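You operate a simulated robot arm through the tools that you are given. There is no shell and no other tool. Be economical: measure what you need, move in short steps, check, and stop when the job is done.

Carry out the task below with a simulated robot arm. There is one attempt and no reset: what you move stays moved.

JOB
Put the bronze lid on the brown cup and stand it on the dusted sports shelf.
Fine: dust the shelf first with the orange rag and put the rag back. Set down upright: brown cup. What is to be rubbed or washed off counts as gone when no trace of it is left.
Where things are to end (x, y in the base frame): brown cup within 0.06 m of [-1.36, -0.86].

It is judged by the outcome, as a careful person would: the job done as asked, and still so three seconds after it is handed in. It fails if anything else is knocked over, pushed out of place, dropped, spilled or broken. Lids that push on must go on centred and level and be pressed home; caps that screw on are set level and turned clockwise until they are tight.

ROBOT AND FRAMES
A 7-joint arm with a two-finger parallel gripper on a trunk, on a base that drives. Base frame: it is fixed to the floor where the robot stands at the start and does not move with it; the origin is under the middle of the robot, x ahead of it, y to its left, z up; the surface under the hand at the start is at about z = 0.78. Units: m, degrees, N and s.
With the tool pointing down near the work surface it reaches from about 0.34 to 0.76 m from the robot's upright axis, wherever it stands. Its first joint turns from -115.0 to 115.0 degrees. Places, roughly: brown cup (9x9x17 cm) [0.3, -0.2, 0.8]; orange rag [-1.25, -0.5, 1.25]; sports shelf [-1.4, -0.8, 1.1]. Payload 3.91 kg.
Tool frame: the origin (TCP) lies between the finger pads and is the grasp point; the fingertips stand 0.03 m ahead of it; z points along the fingers, y is the line along which they close. The gripper opens to 0.11 m. The fingers are 0.02 m wide and 0.01 m thick; the gripper's body (0.048 by 0.112 m) begins 0.055 m behind the TCP.
Orientation is that of the tool frame in the base frame, as a unit quaternion [x, y, z, w]. With the fingers straight down and closing along the base's y, the tool's x points along the base's -x, its y along +y and its z along -z.

CONTROLS
- The arm moves only by the tool play_rows. Its argument "motion" is a list of rows, each a list of 7 numbers: the opening, from 0 (shut) to 1 (fully open), then the shift along the tool's x, y, z in cm, then the turn, a rotation vector about the tool's x, y, z in rad. In form: [[gripper, dx, dy, dz, wx, wy, wz], ...]. A call has 1 to 20 rows; each row shifts and turns the commanded pose from where the row before left it, along the tool's axes as they then stand. Rows are played at 5 a second. More than 0.05 m and 8.6 degrees between two rows, or a gripper value outside its range, and nothing of the call is played. Where a pose cannot be reached the arm comes as near as it can. A force on the tool above 40 N (or 10 N above the force at the start of the call, whichever is more), or a blocked arm, ends the call early, and 0.2 s more pass. The fingers move at their own pace (about 0.108 m/s each) and stop on an object; they squeeze with about 36 N. The grip force told is the motor's: it shows also when the fingers shut on nothing. Time passes only in rows, and 0.2 s behind the last, so rows that do not move let the fingers close. The reply holds the time, the measured pose of the TCP, the force on the tool along the base axes, the opening and the grip force, in the units named above and with some noise, with the torque about the TCP (base axes, N m) and any sound that the robot's microphone picked up.
- Cameras (640 x 400 px; columns grow to the right, rows downward): "scene" is now at [0.0077, 0.1081, 1.5974]; the picture's right is [-0.52, -0.86, 0.00], its down [-0.63, 0.38, -0.68] and it looks along [0.58, -0.35, -0.73] (base axes); focal length 252 px, centre (320, 200). "wrist" rides on the gripper at [0.072, 0.017, -0.103] in the tool frame; the picture's right is [-0.23, 0.97, 0.00], its down [-0.76, -0.18, -0.62] and it looks along [-0.61, -0.14, 0.78] (tool axes); focal length 222 px, centre (320, 200). There is no depth. A picture from a camera that has moved, and an enlarged one, comes with that camera's place and axes in the base frame and with its lens. The place of the scene camera against the robot may be out by one fixed shift of up to 0.018 m in any direction.
- capture(camera): a new picture of that camera. No time passes.
- raise_lower(by): slides the trunk up (or, below 0, down) by that many m; the arm and the scene camera ride with it, the base frame stays. It gives what a move gives, with no picture.
- drive_base(legs): drives the robot by 1 to 6 legs, each [ahead, turn to the left] in m and degrees, along the robot's own axes; the way and the turn of a leg run together, so that a leg with both is an arc; at most 1.5 m and 180 degrees a leg. The arm and the cameras ride along, it lands a little off, and it stops where it bumps. It gives what a move gives.
- head_to(pan, tilt): turns the head with the scene camera to pan (to the left, within 155 degrees either way) and tilt (down, from -29 to 69), counted from straight ahead of the robot. It gives what a move gives.
- zoom(camera, box): a new picture of the part [left, top, right, bottom] of that camera's present view, enlarged. No time passes.
- finish_job(): hands the job in; it is judged then, once.

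Go step by step. Nothing tells you exact positions but the pictures and the camera data: compare them with the known pose of the tool, close in by small moves and look again before you grip or let go. The budget is 120 turns and 78 pictures, counting those below and the enlarged ones. Unless the task says otherwise, let go and move clear before handing in, and close with one line.

The tools are called after "Call:" as a command line: name --pt "numbers of a row" for each row, then --argument value for the rest, lists and objects as JSON in quotes. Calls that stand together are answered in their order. play_rows: Moves the arm, as the interface text tells. Its arguments: {"type":"object","properties":{"motion":{"type":"array"}},"required":["motion"]} The other tools are called the same way: raise_lower (by) slides the trunk up or down; drive_base (legs) drives the base; head_to (pan, tilt) turns the head that bears the scene camera; capture (camera) takes a picture; zoom (camera, box) takes an enlarged picture of a part of a camera's view; finish_job () hands the job in.

At the start:

```text
t: 0.0
ee_pos: [0.4483, -0.1437, 1.2188]
orientation: [0.004, 1.0, 0.0, -0.001]
wrist_force: [0.4, 0.3, 0.7]
ft_torque: [0.0, 0.02, -0.01]
width: 0.1101
grasp_force: 0.0
trunk travel left (down, up): [-0.7, 0.29]
robot x, y, heading: [0.0002, 0.001, 0.0]
head pan, tilt: [-31.2, 47.2]
```

scene: 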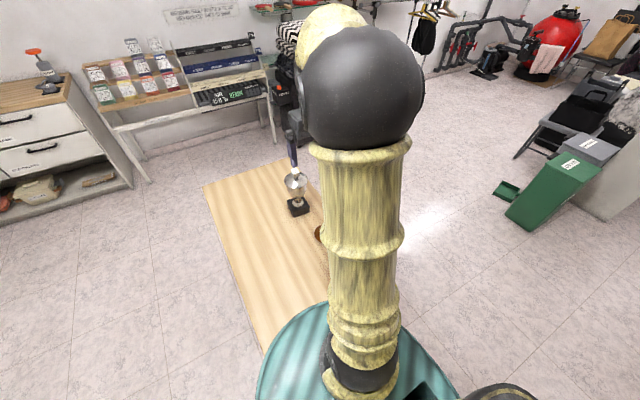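
wrist: 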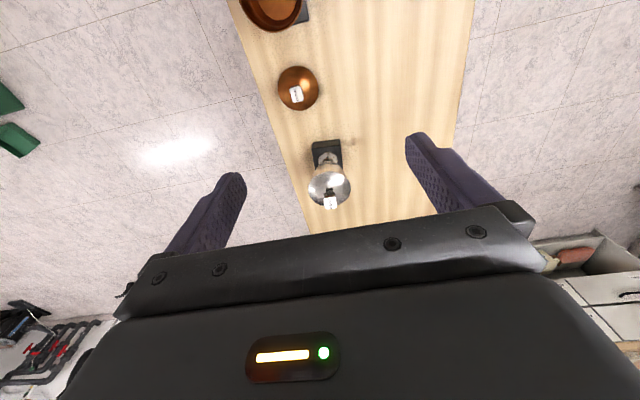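

I see the table ahead with a bronze lid, a trophy and the brown cup; the shelf is behind the robot. I look at both before planning.

Call:
zoom --camera "wrist" --box '[220, 0, 480, 220]'

Call:
head_to --pan -150 --tilt 20

Call:
capture --camera "scene"

```text
1.82 times, centred on (350, 110) of wrist
camera zoom: at [0.3774, -0.1254, 1.3231], right [0.24, 0.97, 0.0], down [0.76, -0.18, 0.62], along [0.61, -0.15, -0.78], focal length 404 px, centre (266, 364)
```

zoom: 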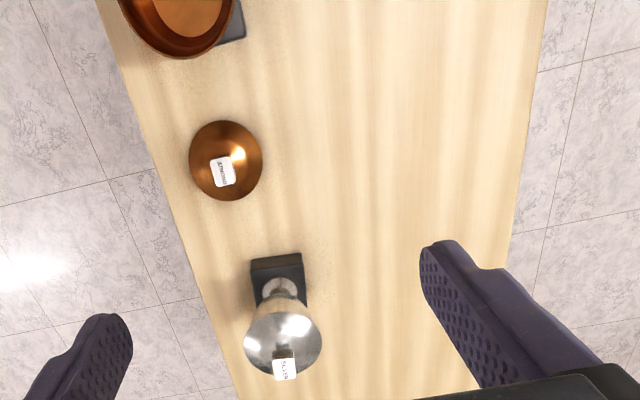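

```text
t: 2.0
ee_pos: [0.4492, -0.1435, 1.2199]
orientation: [0.005, 1.0, -0.001, 0.0]
wrist_force: [-0.1, 0.2, 0.6]
ft_torque: [0.03, 0.0, -0.01]
width: 0.1099
grasp_force: 0.0
trunk travel left (down, up): [-0.7, 0.29]
robot x, y, heading: [-0.0, -0.0024, -0.0]
head pan, tilt: [-150.0, 20.0]
```

```text
74 pictures are left
camera scene: at [-0.1409, 0.1027, 1.6392], right [-0.5, 0.87, 0.0], down [0.3, 0.17, -0.94], along [-0.81, -0.47, -0.34], focal length 252 px, centre (320, 200)
```

scene: 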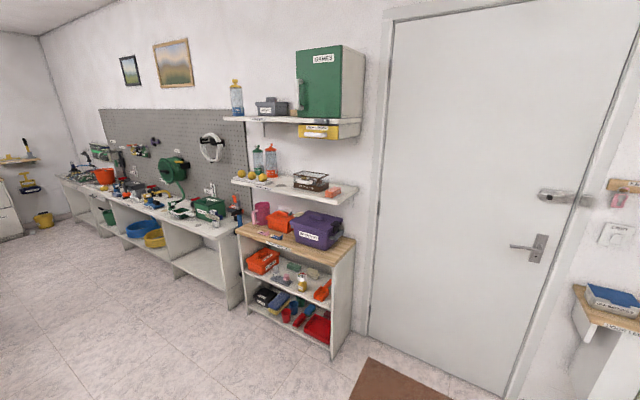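

The shelf stack is behind me; I zoom in to find the rag and the dust.

Call:
zoom --camera "scene" --box '[210, 60, 380, 250]'

Call:
zoom --camera "scene" --box '[220, 160, 370, 250]'

```text
2.11 times, centred on (295, 155) of scene
camera zoom: at [-0.1409, 0.1027, 1.6392], right [-0.5, 0.87, 0.0], down [0.3, 0.17, -0.94], along [-0.81, -0.47, -0.34], focal length 530 px, centre (373, 295)
```

zoom: 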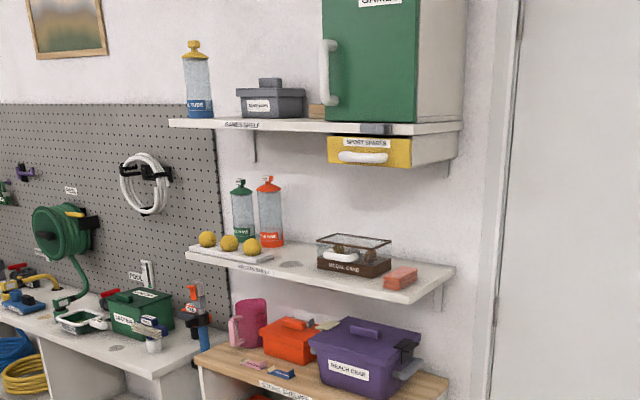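

```text
4.27 times, centred on (295, 205) of scene
camera zoom: at [-0.1409, 0.1027, 1.6392], right [-0.5, 0.87, 0.0], down [0.3, 0.17, -0.94], along [-0.81, -0.47, -0.34], focal length 1073 px, centre (427, 179)
```

zoom: 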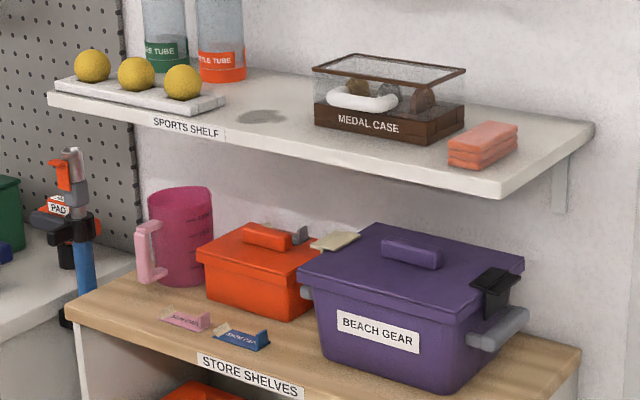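

The sports shelf (top z≈1.18–1.2, x≈-1.2 to -1.5) has balls, a grey dust patch near the target place, a medal case and the folded orange rag at its right end. I drive to stand in front of it at a distance.

Call:
drive_base --legs '[[0, -128.2], [0.89, 0], [0, -51.8]]'

Call:
head_to --pan 0 --tilt 30

Call:
capture --camera "scene"

Call:
capture --camera "wrist"

```text
t: 5.7
ee_pos: [0.2166, -0.4018, 1.2197]
orientation: [0.371, 0.929, 0.0, 0.001]
wrist_force: [0.1, 0.6, 0.3]
ft_torque: [-0.01, -0.05, -0.02]
width: 0.11
grasp_force: 0.1
trunk travel left (down, up): [-0.7, 0.29]
robot x, y, heading: [-0.0097, 0.0072, -31.4]
head pan, tilt: [-150.0, 20.0]
stopped in leg 1: the robot was blocked; the commanded pose is now the measured one
```

```text
t: 8.1
ee_pos: [0.2212, -0.4003, 1.2193]
orientation: [0.368, 0.93, -0.001, 0.0]
wrist_force: [-0.3, 0.1, -0.4]
ft_torque: [-0.02, 0.01, 0.0]
width: 0.1101
grasp_force: 0.1
trunk travel left (down, up): [-0.7, 0.29]
robot x, y, heading: [-0.0123, 0.0099, -31.5]
head pan, tilt: [0.0, 30.0]
```

```text
71 pictures are left
camera scene: at [0.0952, 0.1222, 1.6231], right [-0.52, -0.85, 0.0], down [-0.43, 0.26, -0.87], along [0.74, -0.45, -0.5], focal length 252 px, centre (320, 200)
```

scene: 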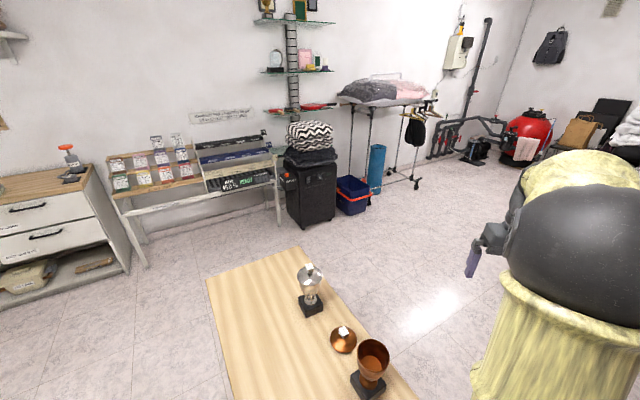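

```text
70 pictures are left
camera wrist: at [0.1805, -0.3378, 1.323], right [0.83, 0.55, 0.0], down [0.43, -0.65, 0.62], along [0.34, -0.52, -0.78], focal length 222 px, centre (320, 200)
```

wrist: 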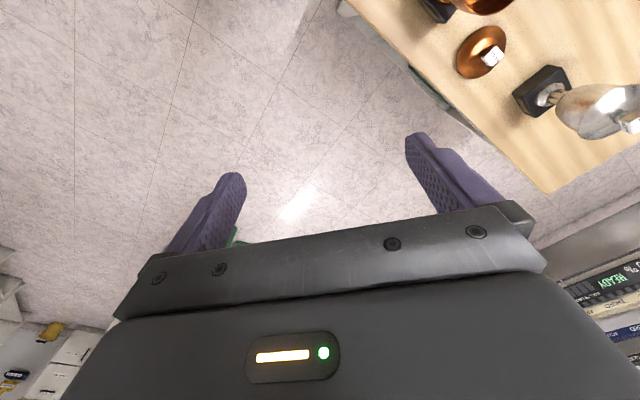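

The base got blocked after turning 31°, probably against the table. I look at the cup and lid closely and down around the base.

Call:
zoom --camera "scene" --box '[270, 240, 430, 400]'

Call:
head_to --pan 20 --tilt 69

Call:
capture --camera "scene"

```text
2.50 times, centred on (350, 320) of scene
camera zoom: at [0.0952, 0.1222, 1.6231], right [-0.52, -0.85, 0.0], down [-0.43, 0.26, -0.87], along [0.74, -0.45, -0.5], focal length 629 px, centre (245, -100)
```

zoom: 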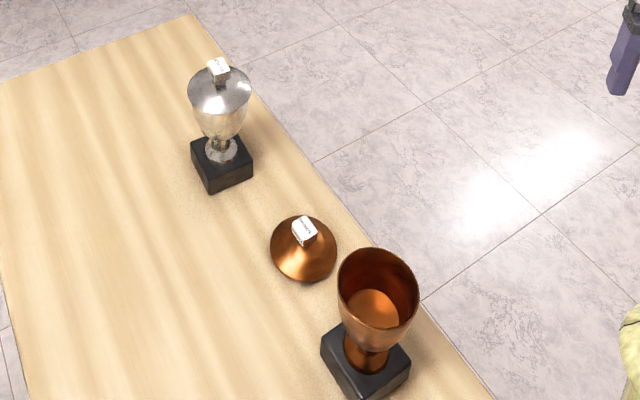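

```text
t: 9.1
ee_pos: [0.2208, -0.3997, 1.219]
orientation: [0.369, 0.93, 0.0, 0.0]
wrist_force: [-0.5, 0.0, 0.0]
ft_torque: [0.04, 0.0, -0.02]
width: 0.1098
grasp_force: 0.1
trunk travel left (down, up): [-0.7, 0.29]
robot x, y, heading: [-0.0137, 0.0108, -31.4]
head pan, tilt: [20.0, 68.8]
```

```text
68 pictures are left
camera scene: at [0.073, 0.1583, 1.5717], right [-0.2, -0.98, 0.0], down [-0.91, 0.19, -0.36], along [0.36, -0.07, -0.93], focal length 252 px, centre (320, 200)
```

scene: 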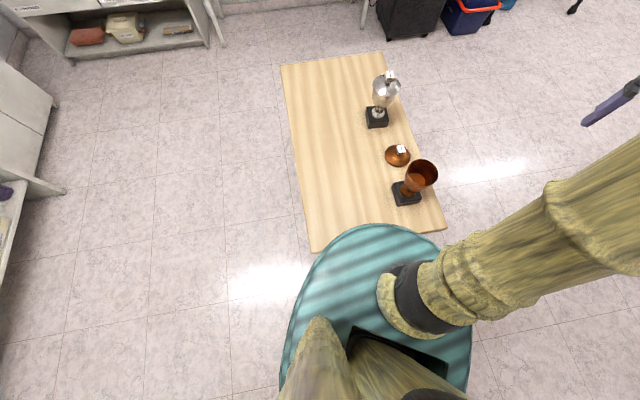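

The base corner is against the table edge. I back away first, then go to the shelf.

Call:
drive_base --legs '[[-0.35, 0], [0, -73.6], [0.92, 0], [0, -75]]'

Call:
head_to --pan 0 --tilt 30

Call:
capture --camera "scene"

Call:
capture --camera "wrist"

```text
t: 26.2
ee_pos: [-0.9559, -0.472, 1.2194]
orientation: [0.995, -0.101, 0.0, 0.001]
wrist_force: [0.4, 0.7, -0.4]
ft_torque: [-0.02, 0.01, 0.0]
width: 0.1102
grasp_force: 0.1
trunk travel left (down, up): [-0.7, 0.29]
robot x, y, heading: [-0.5425, -0.698, -179.8]
head pan, tilt: [20.0, 68.8]
```

```text
t: 27.2
ee_pos: [-0.9562, -0.4707, 1.2203]
orientation: [0.995, -0.101, 0.0, 0.0]
wrist_force: [-0.7, 0.3, 0.9]
ft_torque: [-0.03, 0.03, -0.02]
width: 0.1101
grasp_force: 0.0
trunk travel left (down, up): [-0.7, 0.29]
robot x, y, heading: [-0.5413, -0.6998, -179.8]
head pan, tilt: [0.0, 30.0]
```

```text
67 pictures are left
camera scene: at [-0.5733, -0.8562, 1.623], right [0.0, 1.0, 0.0], down [0.5, 0.0, -0.87], along [-0.87, 0.0, -0.5], focal length 252 px, centre (320, 200)
```

scene: 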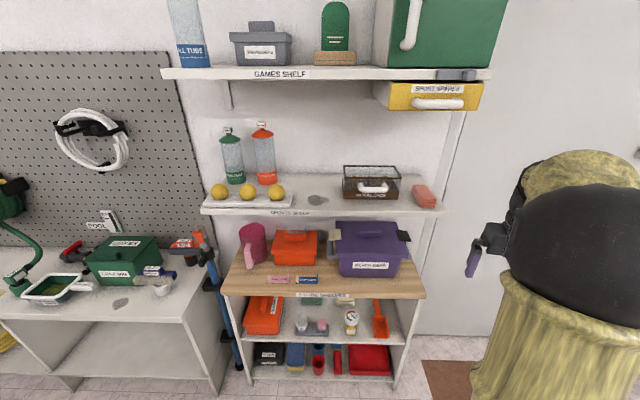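

```text
66 pictures are left
camera wrist: at [-0.8872, -0.5019, 1.3229], right [-0.42, -0.91, 0.0], down [-0.71, 0.33, 0.62], along [-0.57, 0.26, -0.78], focal length 222 px, centre (320, 200)
```

wrist: 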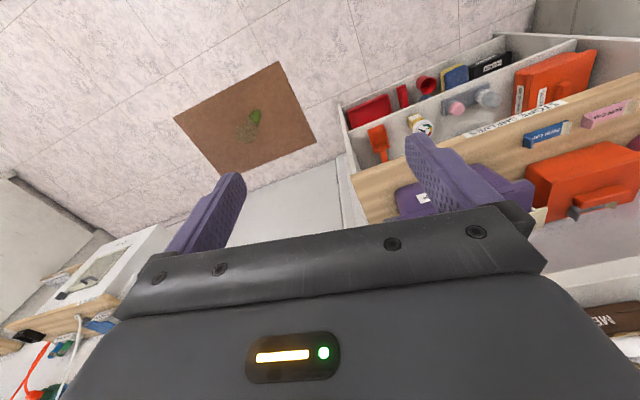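

Call:
zoom --camera "scene" --box '[200, 110, 450, 266]'

Call:
zoom --camera "scene" --box '[280, 160, 450, 220]'

```text
2.56 times, centred on (325, 188) of scene
camera zoom: at [-0.5733, -0.8562, 1.623], right [0.0, 1.0, 0.0], down [0.5, 0.0, -0.87], along [-0.87, 0.0, -0.5], focal length 644 px, centre (307, 231)
```

zoom: 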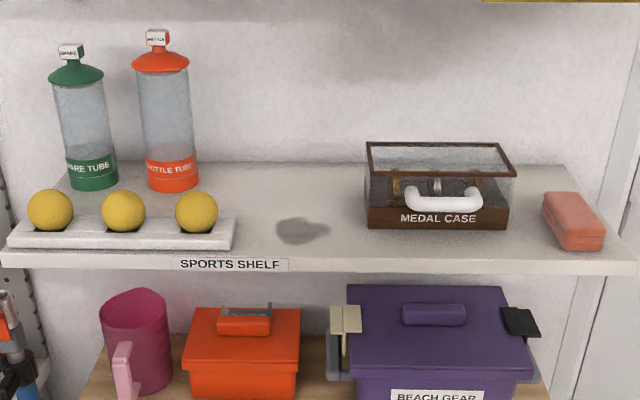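

```text
3.76 times, centred on (365, 190) of scene
camera zoom: at [-0.5733, -0.8562, 1.623], right [0.0, 1.0, 0.0], down [0.5, 0.0, -0.87], along [-0.87, 0.0, -0.5], focal length 947 px, centre (151, 238)
```

zoom: 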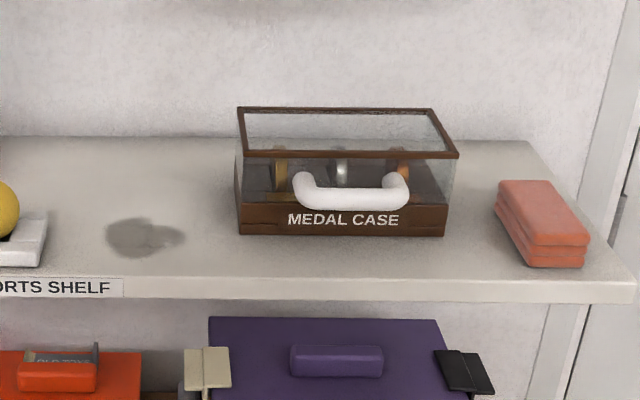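

Triangulating: dust centre ≈(-1.33,-0.863) on a shelf top at z≈1.189; rag ≈(-1.32,-0.505), 9×5.5×3.5 cm; a drawer hangs above, so I'll work with the tool pitched 45°. I drive closer and pitch the tool.

Call:
drive_base --legs '[[0.18, 0]]'

Call:
play_rows --pt "0.75 0 0 -2 0 0 -0.1" --pt "0.75 0 0 -2 0 0 -0.1" --pt "0.75 0 0 -2 0 -0.131 0" --pt "0.75 0 0 -2 0 -0.131 0" --pt "0.75 0 0 0 0 -0.131 0" --pt "0.75 0 0 0 0 -0.131 0" --pt "0.75 0 0 0 0 -0.131 0" --pt "0.75 0 0 0 0 -0.131 0" --pt "0.75 0 0 0 0 0 0" --pt "0.75 0 0 0 0 0 0"

Call:
capture --camera "wrist"

Call:
capture --camera "scene"

```text
t: 28.9
ee_pos: [-1.139, -0.4726, 1.2188]
orientation: [0.995, -0.101, 0.002, 0.0]
wrist_force: [0.4, -0.2, -1.0]
ft_torque: [0.0, -0.04, -0.01]
width: 0.1101
grasp_force: 0.1
trunk travel left (down, up): [-0.7, 0.29]
robot x, y, heading: [-0.7241, -0.7004, -179.6]
head pan, tilt: [0.0, 30.0]
```

```text
t: 31.1
ee_pos: [-1.1349, -0.4709, 1.2995]
orientation: [0.924, -0.002, -0.383, -0.001]
wrist_force: [-0.1, 0.1, -0.2]
ft_torque: [-0.01, 0.01, 0.0]
width: 0.0826
grasp_force: 0.1
trunk travel left (down, up): [-0.7, 0.29]
robot x, y, heading: [-0.7257, -0.7018, -180.1]
head pan, tilt: [0.0, 30.0]
```

```text
63 pictures are left
camera wrist: at [-1.0093, -0.4887, 1.321], right [-0.16, -0.97, 0.16], down [-0.1, 0.18, 0.98], along [-0.98, 0.14, -0.12], focal length 222 px, centre (320, 200)
```

wrist: 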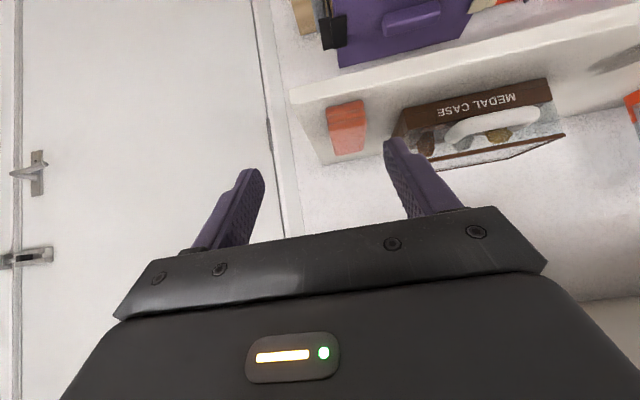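

```text
62 pictures are left
camera scene: at [-0.7544, -0.8568, 1.6231], right [0.0, 1.0, 0.0], down [0.5, 0.0, -0.87], along [-0.87, 0.0, -0.5], focal length 252 px, centre (320, 200)
```

scene: 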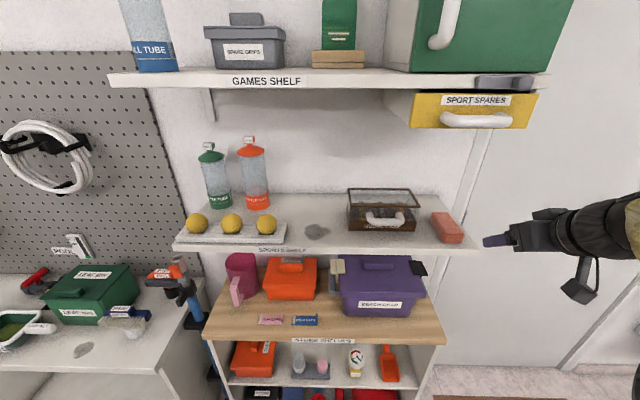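

I calibrate the scene camera against the known fingertip.

Call:
zoom --camera "scene" --box '[400, 190, 560, 290]'

Call:
zoom --camera "wrist" --box '[280, 60, 440, 180]'

```text
4.00 times, centred on (480, 240) of scene
camera zoom: at [-0.7544, -0.8568, 1.6231], right [0.0, 1.0, 0.0], down [0.5, 0.0, -0.87], along [-0.87, 0.0, -0.5], focal length 1006 px, centre (-320, 40)
```

zoom: 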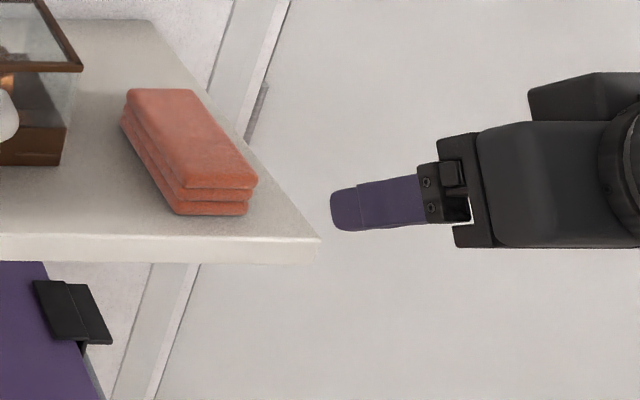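

```text
3.33 times, centred on (360, 120) of wrist
camera zoom: at [-1.0093, -0.4887, 1.321], right [-0.16, -0.97, 0.16], down [-0.1, 0.18, 0.98], along [-0.98, 0.14, -0.12], focal length 740 px, centre (187, 467)
```

zoom: 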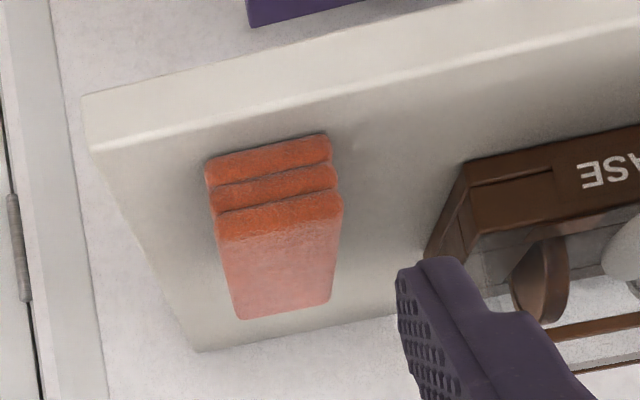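

Call:
play_rows --pt "0.75 -2.4 1 2.4 0 0 0" --pt "0.75 -2.4 1 2.4 0 0 0" --pt "0.75 -2.3 1 2.3 0 0 0" --pt "0.75 0 0 0 0 0 0"

Call:
zoom --camera "wrist" --box '[240, 0, 480, 180]'

Call:
zoom --camera "scene" --box '[400, 190, 560, 290]'

```text
t: 32.1
ee_pos: [-1.234, -0.5008, 1.3]
orientation: [0.923, -0.002, -0.384, -0.001]
wrist_force: [-0.8, 0.4, 0.8]
ft_torque: [0.05, -0.01, -0.01]
width: 0.0825
grasp_force: 0.1
trunk travel left (down, up): [-0.7, 0.29]
robot x, y, heading: [-0.7233, -0.7043, -179.6]
head pan, tilt: [0.0, 30.0]
```

```text
2.22 times, centred on (360, 90) of wrist
camera zoom: at [-1.1097, -0.5182, 1.3209], right [-0.16, -0.97, 0.16], down [-0.1, 0.18, 0.98], along [-0.98, 0.14, -0.12], focal length 494 px, centre (231, 444)
```

zoom: 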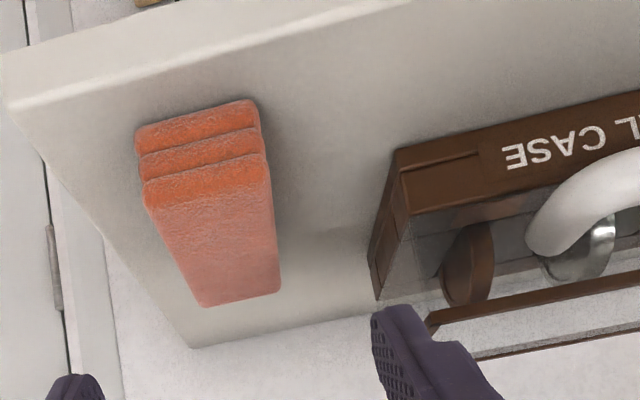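

```text
4.00 times, centred on (480, 240) of scene
camera zoom: at [-0.7539, -0.8568, 1.6231], right [0.0, 1.0, 0.0], down [0.5, 0.0, -0.87], along [-0.87, 0.0, -0.5], focal length 1006 px, centre (-320, 40)
```

zoom: 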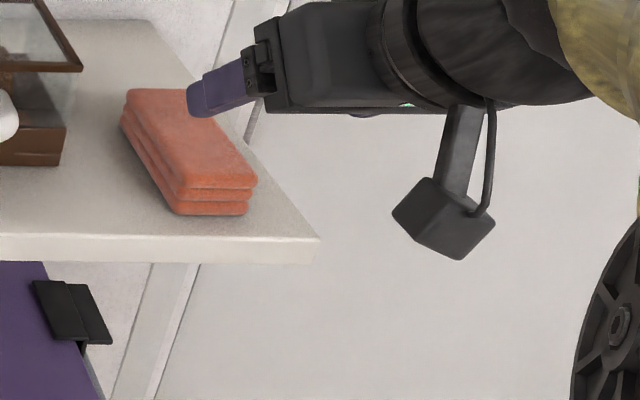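

Wrist triangulation: shelf top z≈1.171, rag spans x -1.28…-1.39, y -0.478…-0.524, about 2.8 cm high. I descend around it.

Call:
play_rows --pt "0.75 -1.1 0 3.0 0 0 0" --pt "0.75 -1.0 0 2.9 0 0 0" --pt "0.75 -1.0 0 2.9 0 0 0" --pt "0.75 0 0 0 0 0 0" --pt "0.75 1 0 1 0 0 0" --pt "0.75 1 0 1 0 0 0" --pt "0.75 0.9 0 0.9 0 0 0" --pt "0.75 0.5 0 0.5 0 0 0" --pt "0.75 0.5 0 0.5 0 0 0" --pt "0.75 0 0 0 0 0 0"

Call:
capture --camera "wrist"

Call:
zoom --camera "scene" --box '[360, 170, 520, 270]'

```text
t: 34.3
ee_pos: [-1.3194, -0.501, 1.2043]
orientation: [0.924, -0.001, -0.383, 0.0]
wrist_force: [0.1, 0.2, 0.4]
ft_torque: [-0.02, -0.01, -0.01]
width: 0.0826
grasp_force: 0.0
trunk travel left (down, up): [-0.7, 0.29]
robot x, y, heading: [-0.7252, -0.6978, -180.2]
head pan, tilt: [0.0, 30.0]
```

```text
57 pictures are left
camera wrist: at [-1.1938, -0.5182, 1.2258], right [-0.16, -0.97, 0.16], down [-0.1, 0.18, 0.98], along [-0.98, 0.14, -0.12], focal length 222 px, centre (320, 200)
```

wrist: 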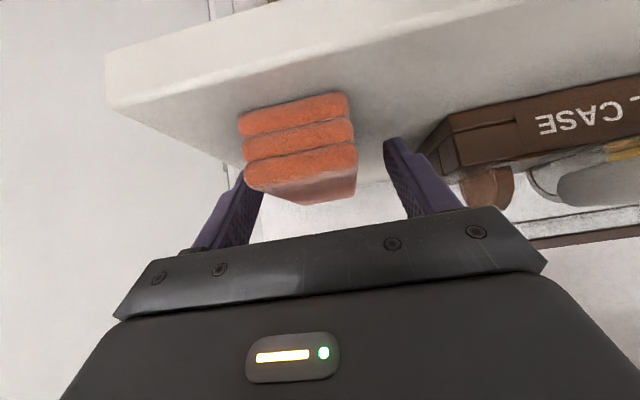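

```text
4.00 times, centred on (440, 220) of scene
camera zoom: at [-0.7545, -0.8568, 1.6231], right [0.0, 1.0, 0.0], down [0.5, 0.0, -0.87], along [-0.87, 0.0, -0.5], focal length 1006 px, centre (-160, 120)
```

zoom: 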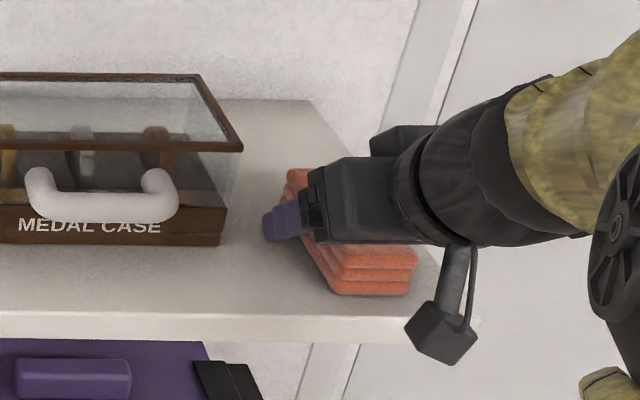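

The fingers straddle the rag; I close and lift slightly.

Call:
play_rows --pt "0.3 0 0 0 0 0 0" --pt "0.3 0 0 0 0 0 0" --pt "0.3 0 0 0 0 0 0" --pt "0.3 0 0 0 0 0 0"

```text
t: 35.3
ee_pos: [-1.3198, -0.5022, 1.2046]
orientation: [0.924, -0.002, -0.383, -0.001]
wrist_force: [0.1, -1.0, 0.6]
ft_torque: [0.01, 0.04, 0.0]
width: 0.0492
grasp_force: 35.6
trunk travel left (down, up): [-0.7, 0.29]
robot x, y, heading: [-0.7219, -0.7003, -179.7]
head pan, tilt: [0.0, 30.0]
```

Gripped. I lift, pull the rag out clear of the shelf, slide to the dust's y and look.

Call:
play_rows --pt "0.3 -1.4 0 -1.4 0 0 0" --pt "0.3 -1.4 0 -1.4 0 0 0" --pt "0.3 2.83 0 -2.83 0 0 0" --pt "0.3 2.83 0 -2.83 0 0 0" --pt "0.3 2.83 0 -2.83 0 0 0" --pt "0.3 2.83 0 -2.83 0 0 0" --pt "0.3 2.83 0 -2.83 0 0 0" --pt "0.3 0 4 0 0 0 0" --pt "0.3 0 4 0 0 0 0" --pt "0.3 0 4 0 0 0 0" --pt "0.3 0 4 0 0 0 0" --pt "0.3 0 4 0 0 0 0" --pt "0.3 0 4 0 0 0 0" --pt "0.3 0 4 0 0 0 0" --pt "0.3 0 4 0 0 0 0" --pt "0.3 0 4 0 0 0 0" --pt "0.3 0 0 0 0 0 0" --pt "0.3 0 0 0 0 0 0"

Call:
capture --camera "wrist"

Call:
capture --camera "scene"

```text
t: 39.1
ee_pos: [-1.1402, -0.8582, 1.2382]
orientation: [0.923, -0.002, -0.384, 0.0]
wrist_force: [0.6, 0.1, -0.2]
ft_torque: [0.02, -0.01, 0.02]
width: 0.0491
grasp_force: 36.1
out of reach, approached as far as the arm can: row 10, 11, 12
trunk travel left (down, up): [-0.7, 0.29]
robot x, y, heading: [-0.7224, -0.702, -179.8]
head pan, tilt: [0.0, 30.0]
```

```text
55 pictures are left
camera wrist: at [-1.0162, -0.8755, 1.26], right [-0.16, -0.97, 0.16], down [-0.1, 0.18, 0.98], along [-0.98, 0.14, -0.12], focal length 222 px, centre (320, 200)
```

wrist: 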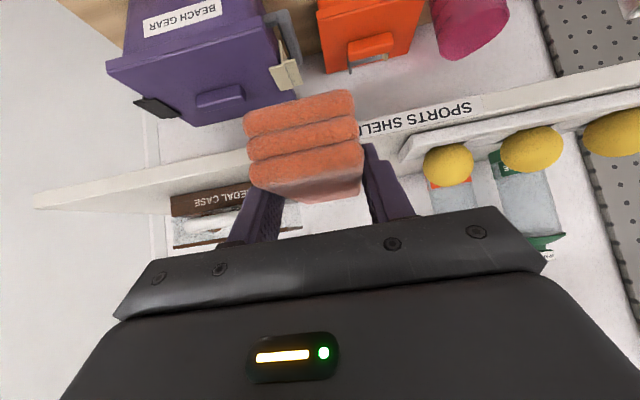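

```text
54 pictures are left
camera scene: at [-0.7545, -0.857, 1.6231], right [0.0, 1.0, 0.0], down [0.5, 0.0, -0.87], along [-0.87, 0.0, -0.5], focal length 252 px, centre (320, 200)
```

scene: 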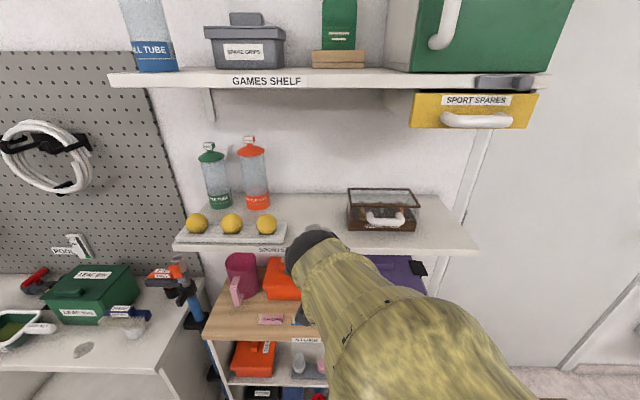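

Call:
play_rows --pt "0.3 -2.7 0 2.7 0 0 0" --pt "0.3 -2.7 0 2.7 0 0 0" --pt "0.3 -2.7 0 2.7 0 0 0" --pt "0.3 -2.7 0 2.7 0 0 0" --pt "0.3 -2.7 0 2.7 0 0 0" --pt "0.3 0 0 0 0 0 0" --pt "0.3 0 0 0 0 0 0"

Call:
capture --camera "wrist"

Call:
capture --camera "scene"

```text
t: 40.7
ee_pos: [-1.3096, -0.8537, 1.2442]
orientation: [0.924, -0.002, -0.383, 0.0]
wrist_force: [-0.6, 0.2, 0.2]
ft_torque: [-0.02, 0.0, 0.04]
width: 0.0491
grasp_force: 36.4
out of reach, approached as far as the arm can: row 5
trunk travel left (down, up): [-0.7, 0.29]
robot x, y, heading: [-0.7238, -0.7, -179.8]
head pan, tilt: [0.0, 30.0]
```

```text
53 pictures are left
camera wrist: at [-1.1845, -0.8702, 1.2662], right [-0.16, -0.97, 0.16], down [-0.1, 0.18, 0.98], along [-0.98, 0.14, -0.12], focal length 222 px, centre (320, 200)
```

wrist: 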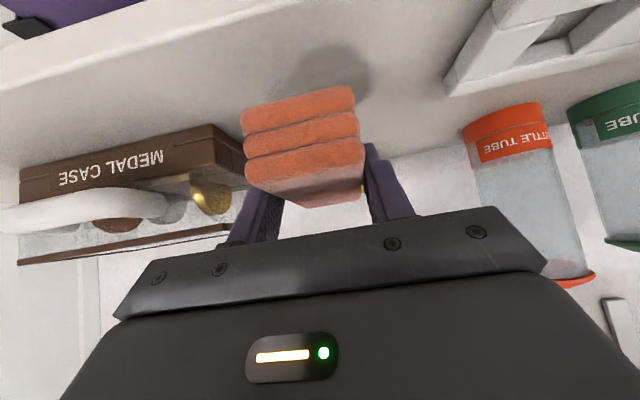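

```text
52 pictures are left
camera scene: at [-0.7554, -0.8553, 1.6232], right [0.0, 1.0, 0.0], down [0.5, 0.0, -0.87], along [-0.87, 0.0, -0.5], focal length 252 px, centre (320, 200)
```

scene: 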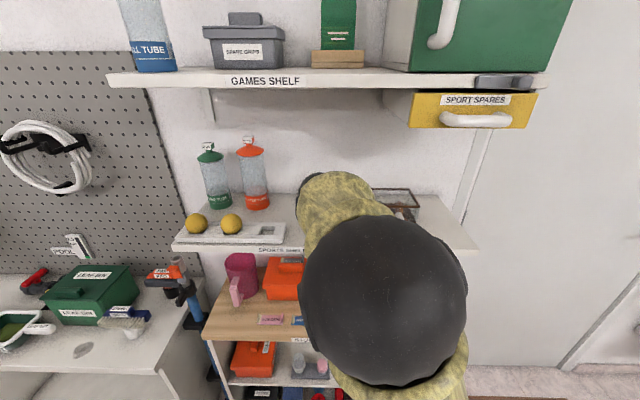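

One yellow ball is missing from its tray – it must have been nudged. I look for it before anything else.

Call:
zoom --camera "wrist" --box '[230, 20, 470, 230]'

Call:
zoom --camera "scene" --box '[170, 120, 450, 280]'

```text
1.90 times, centred on (350, 125) of wrist
camera zoom: at [-1.1845, -0.8702, 1.2662], right [-0.16, -0.97, 0.16], down [-0.1, 0.18, 0.98], along [-0.98, 0.14, -0.12], focal length 423 px, centre (263, 343)
```

zoom: 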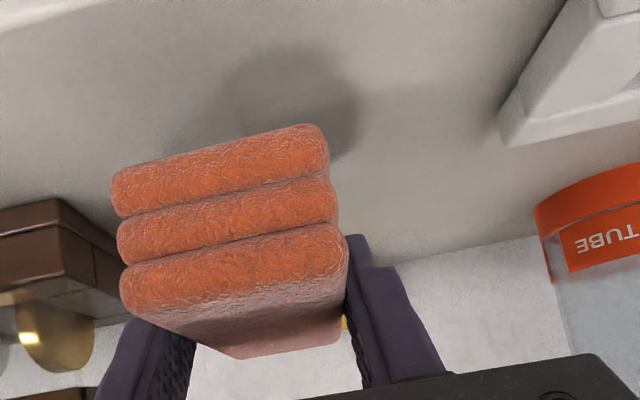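

```text
2.29 times, centred on (310, 200) of scene
camera zoom: at [-0.7554, -0.8553, 1.6232], right [0.0, 1.0, 0.0], down [0.5, 0.0, -0.87], along [-0.87, 0.0, -0.5], focal length 575 px, centre (343, 200)
```

zoom: 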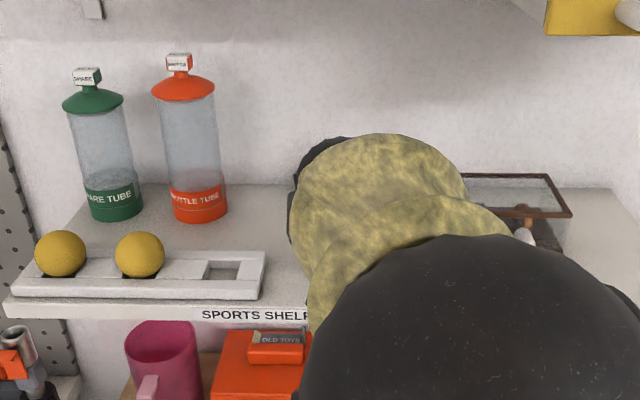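

The ball seems to be behind the rag near the back of the shelf. I withdraw carefully to the right to see it with the head camera.

Call:
play_rows --pt "0.3 -1.4 0 -1.4 0 0 0" --pt "0.3 -1.4 0 -1.4 0 0 0" --pt "0.3 2.1 0 -2.1 0 0 0" --pt "0.3 2.1 0 -2.1 0 0 0" --pt "0.3 2.1 0 -2.1 0 0 0" --pt "0.3 2.1 0 -2.1 0 0 0" --pt "0.3 0 -4 0 0 0 0" --pt "0.3 0 -4 0 0 0 0" --pt "0.3 0 -4 0 0 0 0" --pt "0.3 0 -4 0 0 0 0" --pt "0.3 0 -4 0 0 0 0" --pt "0.3 0 -4 0 0 0 0" --pt "0.3 0 0 0 0 0 0"

Call:
capture --camera "scene"

```text
t: 43.5
ee_pos: [-1.1898, -0.6136, 1.2858]
orientation: [0.924, 0.0, -0.382, 0.001]
wrist_force: [-0.6, -0.8, -0.3]
ft_torque: [0.02, -0.03, 0.03]
width: 0.0487
grasp_force: 36.1
trunk travel left (down, up): [-0.7, 0.29]
robot x, y, heading: [-0.7262, -0.6985, -179.9]
head pan, tilt: [0.0, 30.0]
```

```text
49 pictures are left
camera scene: at [-0.7544, -0.8572, 1.6231], right [0.0, 1.0, 0.0], down [0.5, 0.0, -0.87], along [-0.87, 0.0, -0.5], focal length 252 px, centre (320, 200)
```

scene: 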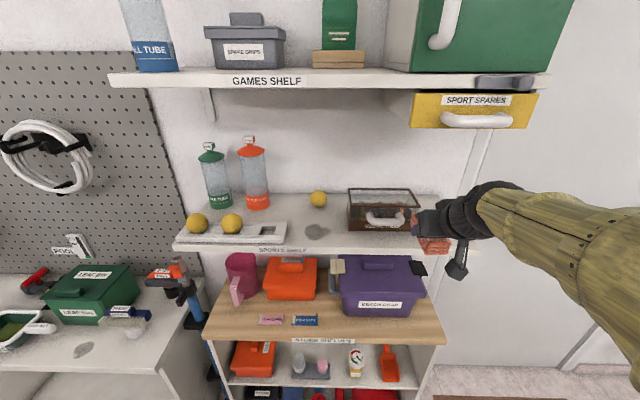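

The ball rests at the back, about (-1.47,-0.865). I'll dust first, staying in front of it, then restore it. This time I slide over at a comfortable reach and yaw the tool radially to avoid the arm's limits.

Call:
play_rows --pt "0.3 0 4 0 0 0 0" --pt "0.3 0 4 0 0 0 0" --pt "0.3 0 4 0 0 0 0" --pt "0.3 0 4 0 0 0 0" --pt "0.3 0 3.8 0 -0.0707 0 -0.0707" --pt "0.3 0 3.8 0 -0.0707 0 -0.0707" --pt "0.3 0 0 0 0 0 0"

Call:
play_rows --pt "0.3 -2.1 -0.35 2.1 0 0 0" --pt "0.3 -2.1 -0.35 2.1 0 0 0" --pt "0.3 -2.1 -0.35 2.1 0 0 0" --pt "0.3 -2.1 -0.35 2.1 0 0 0" --pt "0.3 0 0 0 0 0 0"

Call:
capture --camera "wrist"

Call:
capture --camera "scene"

```text
t: 45.1
ee_pos: [-1.1854, -0.8521, 1.2862]
orientation: [0.919, 0.09, -0.382, 0.037]
wrist_force: [-0.5, -0.4, -0.5]
ft_torque: [0.01, 0.01, 0.03]
width: 0.0489
grasp_force: 35.9
trunk travel left (down, up): [-0.7, 0.29]
robot x, y, heading: [-0.7258, -0.7004, -179.7]
head pan, tilt: [0.0, 30.0]
```

```text
t: 46.3
ee_pos: [-1.3048, -0.8593, 1.2857]
orientation: [0.919, 0.091, -0.382, 0.038]
wrist_force: [-0.3, -0.4, -1.0]
ft_torque: [-0.02, -0.01, 0.02]
width: 0.0486
grasp_force: 36.0
trunk travel left (down, up): [-0.7, 0.29]
robot x, y, heading: [-0.7208, -0.7003, -179.7]
head pan, tilt: [0.0, 30.0]
```

```text
48 pictures are left
camera wrist: at [-1.179, -0.8515, 1.3071], right [0.03, -0.99, 0.16], down [-0.13, 0.15, 0.98], along [-0.99, -0.05, -0.12], focal length 222 px, centre (320, 200)
```

wrist: 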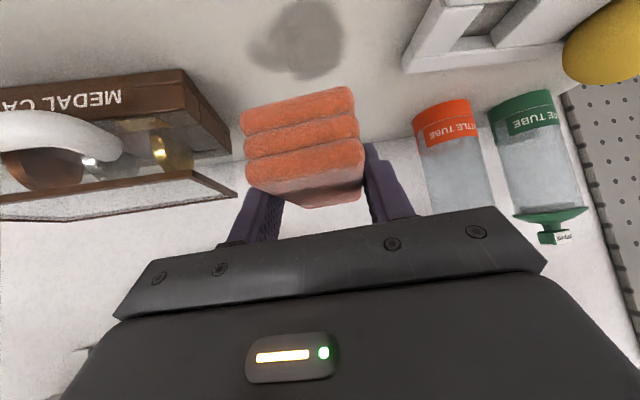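

```text
47 pictures are left
camera scene: at [-0.754, -0.8568, 1.6231], right [0.0, 1.0, 0.0], down [0.5, 0.0, -0.87], along [-0.87, 0.0, -0.5], focal length 252 px, centre (320, 200)
```

scene: 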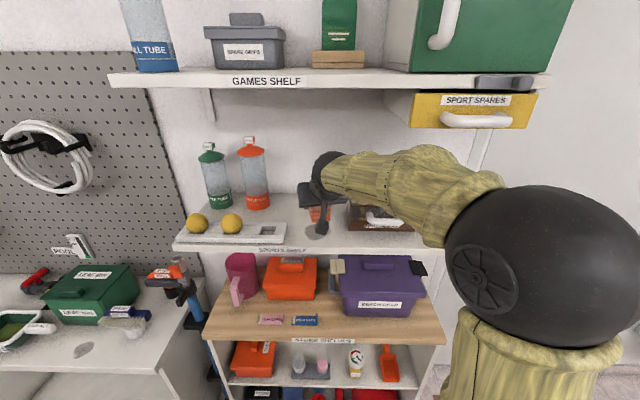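

Dust is confirmed at x -1.30…-1.37, y -0.83…-0.89, right below/before the rag. I lower to contact.

Call:
play_rows --pt "0.3 1.4 0 1.4 0 0 0" --pt "0.3 1.4 0 1.4 0 0 0" --pt "0.3 1.4 0 1.4 0 0 0" --pt "0.3 0.9 0 0.9 0 0 0" --pt "0.3 0.4 0 0.4 0 0 0" --pt "0.3 0.2 0 0.2 0 0 0" --pt "0.3 0.1 0 0.1 0 0 0" --pt "0.3 0 0 0 0 0 0"

```text
t: 48.1
ee_pos: [-1.3051, -0.8607, 1.2034]
orientation: [0.919, 0.091, -0.383, 0.038]
wrist_force: [-1.3, 0.4, 6.2]
ft_torque: [0.18, -0.21, 0.04]
width: 0.0492
grasp_force: 36.3
trunk travel left (down, up): [-0.7, 0.29]
robot x, y, heading: [-0.724, -0.6986, -179.8]
head pan, tilt: [0.0, 30.0]
```

Contact at about 6 N. I wipe side to side over the patch, at three depths.

Call:
play_rows --pt "0.3 0.246 -1.715 -0.246 0 0 0" --pt "0.3 0.246 -1.715 -0.246 0 0 0" --pt "0.3 -0.246 1.715 0.246 0 0 0" --pt "0.3 -0.246 1.715 0.246 0 0 0" --pt "0.3 -0.246 1.715 0.246 0 0 0" --pt "0.3 -0.246 1.715 0.246 0 0 0" --pt "0.3 -0.69 -0.2 0.69 0 0 0" --pt "0.3 0.246 -1.715 -0.246 0 0 0" --pt "0.3 0.246 -1.715 -0.246 0 0 0" --pt "0.3 0.246 -1.715 -0.246 0 0 0" --pt "0.3 0.246 -1.715 -0.246 0 0 0" --pt "0.3 1.38 0.4 -1.38 0 0 0" --pt "0.3 -0.246 1.715 0.246 0 0 0" --pt "0.3 -0.246 1.715 0.246 0 0 0" --pt "0.3 -0.246 1.715 0.246 0 0 0" --pt "0.3 -0.246 1.715 0.246 0 0 0" --pt "0.3 -0.69 -0.2 0.69 0 0 0" --pt "0.3 0.246 -1.715 -0.246 0 0 0" --pt "0.3 0.246 -1.715 -0.246 0 0 0" --pt "0.3 0 0 0 0 0 0"

Call:
play_rows --pt "0.3 -2 0 -2 0 0 0" --pt "0.3 -2 0 -2 0 0 0" --pt "0.3 -2 0 -2 0 0 0" --pt "0.3 0 0 0 0 0 0"

Call:
capture --camera "wrist"

```text
t: 52.3
ee_pos: [-1.3033, -0.86, 1.204]
orientation: [0.919, 0.091, -0.382, 0.038]
wrist_force: [-0.8, -1.3, 5.8]
ft_torque: [0.17, -0.18, 0.01]
width: 0.0489
grasp_force: 35.6
trunk travel left (down, up): [-0.7, 0.29]
robot x, y, heading: [-0.7233, -0.6987, -179.8]
head pan, tilt: [0.0, 30.0]
```

```text
t: 53.3
ee_pos: [-1.3043, -0.8607, 1.2893]
orientation: [0.92, 0.091, -0.38, 0.038]
wrist_force: [-0.1, 0.2, -1.4]
ft_torque: [0.0, -0.01, -0.02]
width: 0.0489
grasp_force: 35.7
trunk travel left (down, up): [-0.7, 0.29]
robot x, y, heading: [-0.724, -0.6999, -180.1]
head pan, tilt: [0.0, 30.0]
```

```text
46 pictures are left
camera wrist: at [-1.1781, -0.8523, 1.3102], right [0.03, -0.99, 0.16], down [-0.13, 0.16, 0.98], along [-0.99, -0.05, -0.12], focal length 222 px, centre (320, 200)
```

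wrist: 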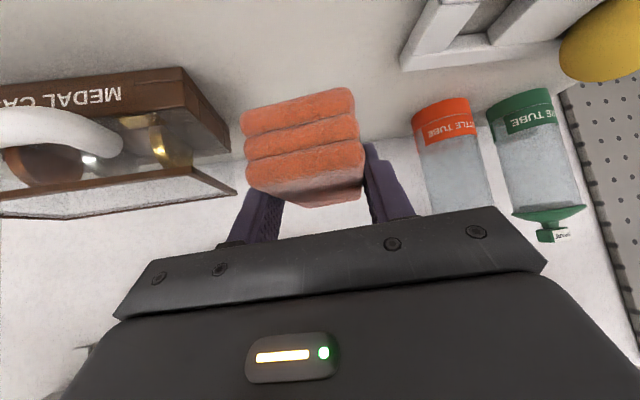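

The patch looks clean. I carry the rag back to its spot.

Call:
play_rows --pt "0.3 2.1 0.35 -2.1 0 0 0" --pt "0.3 2.1 0.35 -2.1 0 0 0" --pt "0.3 2.1 0.35 -2.1 0 0 0" --pt "0.3 2.1 0.35 -2.1 0 0 0" --pt "0.3 0 0 0 0.0707 0 0.0707" --pt "0.3 0 0 0 0.0707 0 0.0707" --pt "0.3 0 -4 0 0 0 0" --pt "0.3 0 -4 0 0 0 0" --pt "0.3 0 -4 0 0 0 0" --pt "0.3 0 -4 0 0 0 0" --pt "0.3 0 -4 0 0 0 0" --pt "0.3 0 -4 0 0 0 0" --pt "0.3 0 -4 0 0 0 0" --pt "0.3 0 -3.5 0 0 0 0" --pt "0.3 0 -3.6 0 0 0 0" --pt "0.3 0 0 0 0 0 0" --pt "0.3 0 0 0 0 0 0"

Call:
zoom --camera "scene" --box '[170, 120, 490, 280]'

```text
t: 56.9
ee_pos: [-1.1852, -0.4978, 1.289]
orientation: [0.924, -0.002, -0.383, -0.001]
wrist_force: [0.2, 1.0, -1.4]
ft_torque: [0.0, 0.02, 0.04]
width: 0.0491
grasp_force: 35.6
trunk travel left (down, up): [-0.7, 0.29]
robot x, y, heading: [-0.7209, -0.7, -180.1]
head pan, tilt: [0.0, 30.0]
```

```text
2.00 times, centred on (330, 200) of scene
camera zoom: at [-0.7547, -0.8568, 1.6231], right [0.0, 1.0, 0.0], down [0.5, 0.0, -0.87], along [-0.87, 0.0, -0.5], focal length 503 px, centre (300, 200)
```

zoom: 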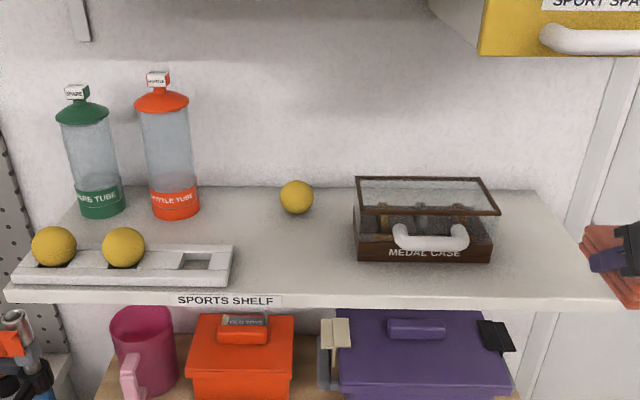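

Shelf is clean. I set the rag down where it was and release.

Call:
play_rows --pt "0.3 -3.16 0.2 3.16 0 0 0" --pt "0.3 -3.16 0.1 3.16 0 0 0" --pt "0.3 -3.16 0.1 3.16 0 0 0" --pt "0.3 0 0 0 0 0 0" --pt "0.3 2 0 2 0 0 0" --pt "0.3 2 0 2 0 0 0" --pt "0.3 1.2 0 1.2 0 0 0" --pt "0.3 0.35 0 0.35 0 0 0" --pt "0.3 0.3 0 0.3 0 0 0" --pt "0.3 0 0 0 0 0 0"

Call:
play_rows --pt "0.55 0 0 0 0 0 0" --pt "0.7 0 0 0 0 0 0" --pt "0.7 0 0 0 0 0 0" --pt "0.7 -1 0 -1 0 0 0" --pt "0.7 -2 0 -2 0 0 0" --pt "0.7 -2 0 -2 0 0 0" --pt "0.7 2.8 0 -2.8 0 0 0" --pt "0.7 2.8 0 -2.8 0 0 0" --pt "0.7 2.8 0 -2.8 0 0 0" --pt "0.7 0 0 0 0 0 0"

Call:
zoom --camera "scene" --box '[170, 120, 490, 280]'

```text
t: 59.1
ee_pos: [-1.3178, -0.5024, 1.2056]
orientation: [0.924, -0.002, -0.383, -0.001]
wrist_force: [0.4, 0.2, 0.0]
ft_torque: [-0.02, 0.01, 0.02]
width: 0.0488
grasp_force: 36.4
trunk travel left (down, up): [-0.7, 0.29]
robot x, y, heading: [-0.726, -0.7013, -179.9]
head pan, tilt: [0.0, 30.0]
```

```text
t: 61.3
ee_pos: [-1.1994, -0.5038, 1.2756]
orientation: [0.924, -0.002, -0.383, 0.0]
wrist_force: [-0.4, 0.2, 0.6]
ft_torque: [0.0, 0.01, -0.03]
width: 0.0772
grasp_force: 0.0
trunk travel left (down, up): [-0.7, 0.29]
robot x, y, heading: [-0.7248, -0.6997, -179.6]
head pan, tilt: [0.0, 30.0]
```

```text
2.00 times, centred on (330, 200) of scene
camera zoom: at [-0.7553, -0.8566, 1.6231], right [0.0, 1.0, 0.0], down [0.5, 0.0, -0.87], along [-0.87, 0.0, -0.5], focal length 503 px, centre (300, 200)
```

zoom: 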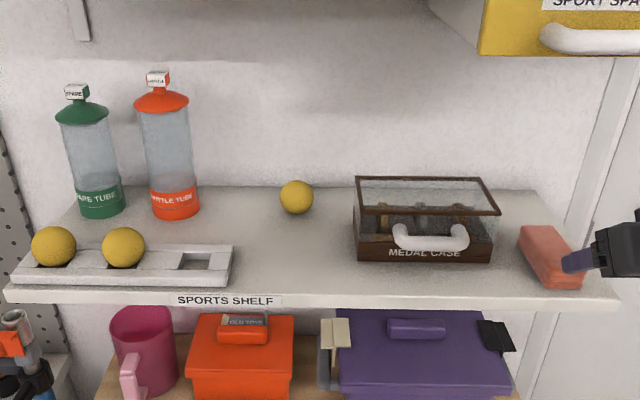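

The rag is back. Now I fetch the stray ball at about (-1.476,-0.859,1.20): slide over with yaw, higher this time.

Call:
play_rows --pt "0.75 -1.77 0 -1.77 0 0 0" --pt "0.75 0 4.2 0 0 0 0" --pt "0.75 0 4.2 0 0 0 0" --pt "0.75 0 4.2 0 0 0 0" --pt "0.75 0 4.2 0 0 0 0" --pt "0.75 0 4.2 0 0 0 0" --pt "0.75 0 4.2 0 -0.0707 0 -0.0707" --pt "0.75 0 4.2 0 -0.0707 0 -0.0707" --pt "0.75 0 0 0 0 0 0"

Call:
capture --camera "wrist"

```text
t: 63.3
ee_pos: [-1.1955, -0.7976, 1.3005]
orientation: [0.919, 0.092, -0.381, 0.038]
wrist_force: [-0.5, -0.6, 0.7]
ft_torque: [-0.02, -0.02, -0.01]
width: 0.0825
grasp_force: 0.0
trunk travel left (down, up): [-0.7, 0.29]
robot x, y, heading: [-0.721, -0.7014, -179.9]
head pan, tilt: [0.0, 30.0]
```

```text
43 pictures are left
camera wrist: at [-1.0695, -0.7897, 1.3229], right [0.03, -0.99, 0.16], down [-0.13, 0.16, 0.98], along [-0.99, -0.05, -0.12], focal length 222 px, centre (320, 200)
```

wrist: 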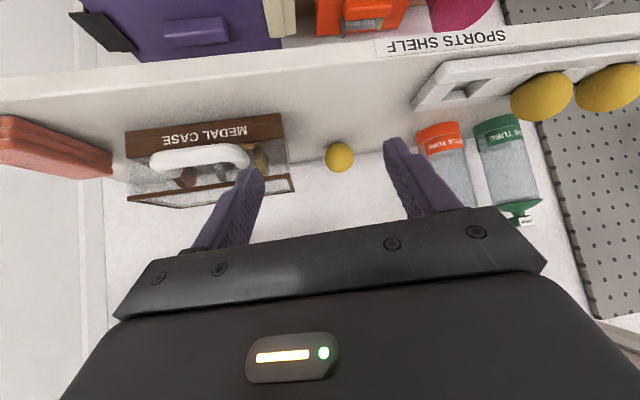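

Call:
play_rows --pt "0.75 -3.19 0.09 3.19 0 0 0" --pt "0.75 -3.19 0.09 3.19 0 0 0" --pt "0.75 -3.19 0.09 3.19 0 0 0" --pt "0.75 -3.19 0.09 3.19 0 0 0" --pt "0.75 -3.19 0.09 3.19 0 0 0" --pt "0.75 -3.19 0.09 3.19 0 0 0" --pt "0.75 0 0 0 0 0 0" --pt "0.75 0 0 0 0 0 0"

Call:
capture --camera "wrist"

```text
t: 65.1
ee_pos: [-1.4615, -0.8559, 1.3013]
orientation: [0.92, 0.091, -0.38, 0.038]
wrist_force: [0.6, -0.4, -0.6]
ft_torque: [0.0, -0.02, 0.04]
width: 0.0824
grasp_force: 0.0
trunk travel left (down, up): [-0.7, 0.29]
robot x, y, heading: [-0.7245, -0.6994, -179.9]
head pan, tilt: [0.0, 30.0]
```

```text
42 pictures are left
camera wrist: at [-1.3363, -0.8481, 1.3223], right [0.03, -0.99, 0.16], down [-0.13, 0.16, 0.98], along [-0.99, -0.05, -0.12], focal length 222 px, centre (320, 200)
```

wrist: 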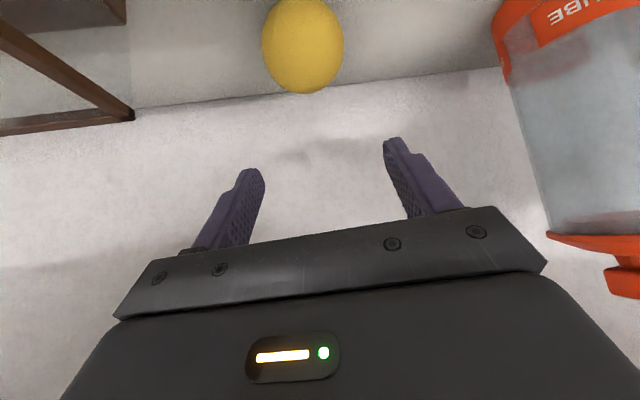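

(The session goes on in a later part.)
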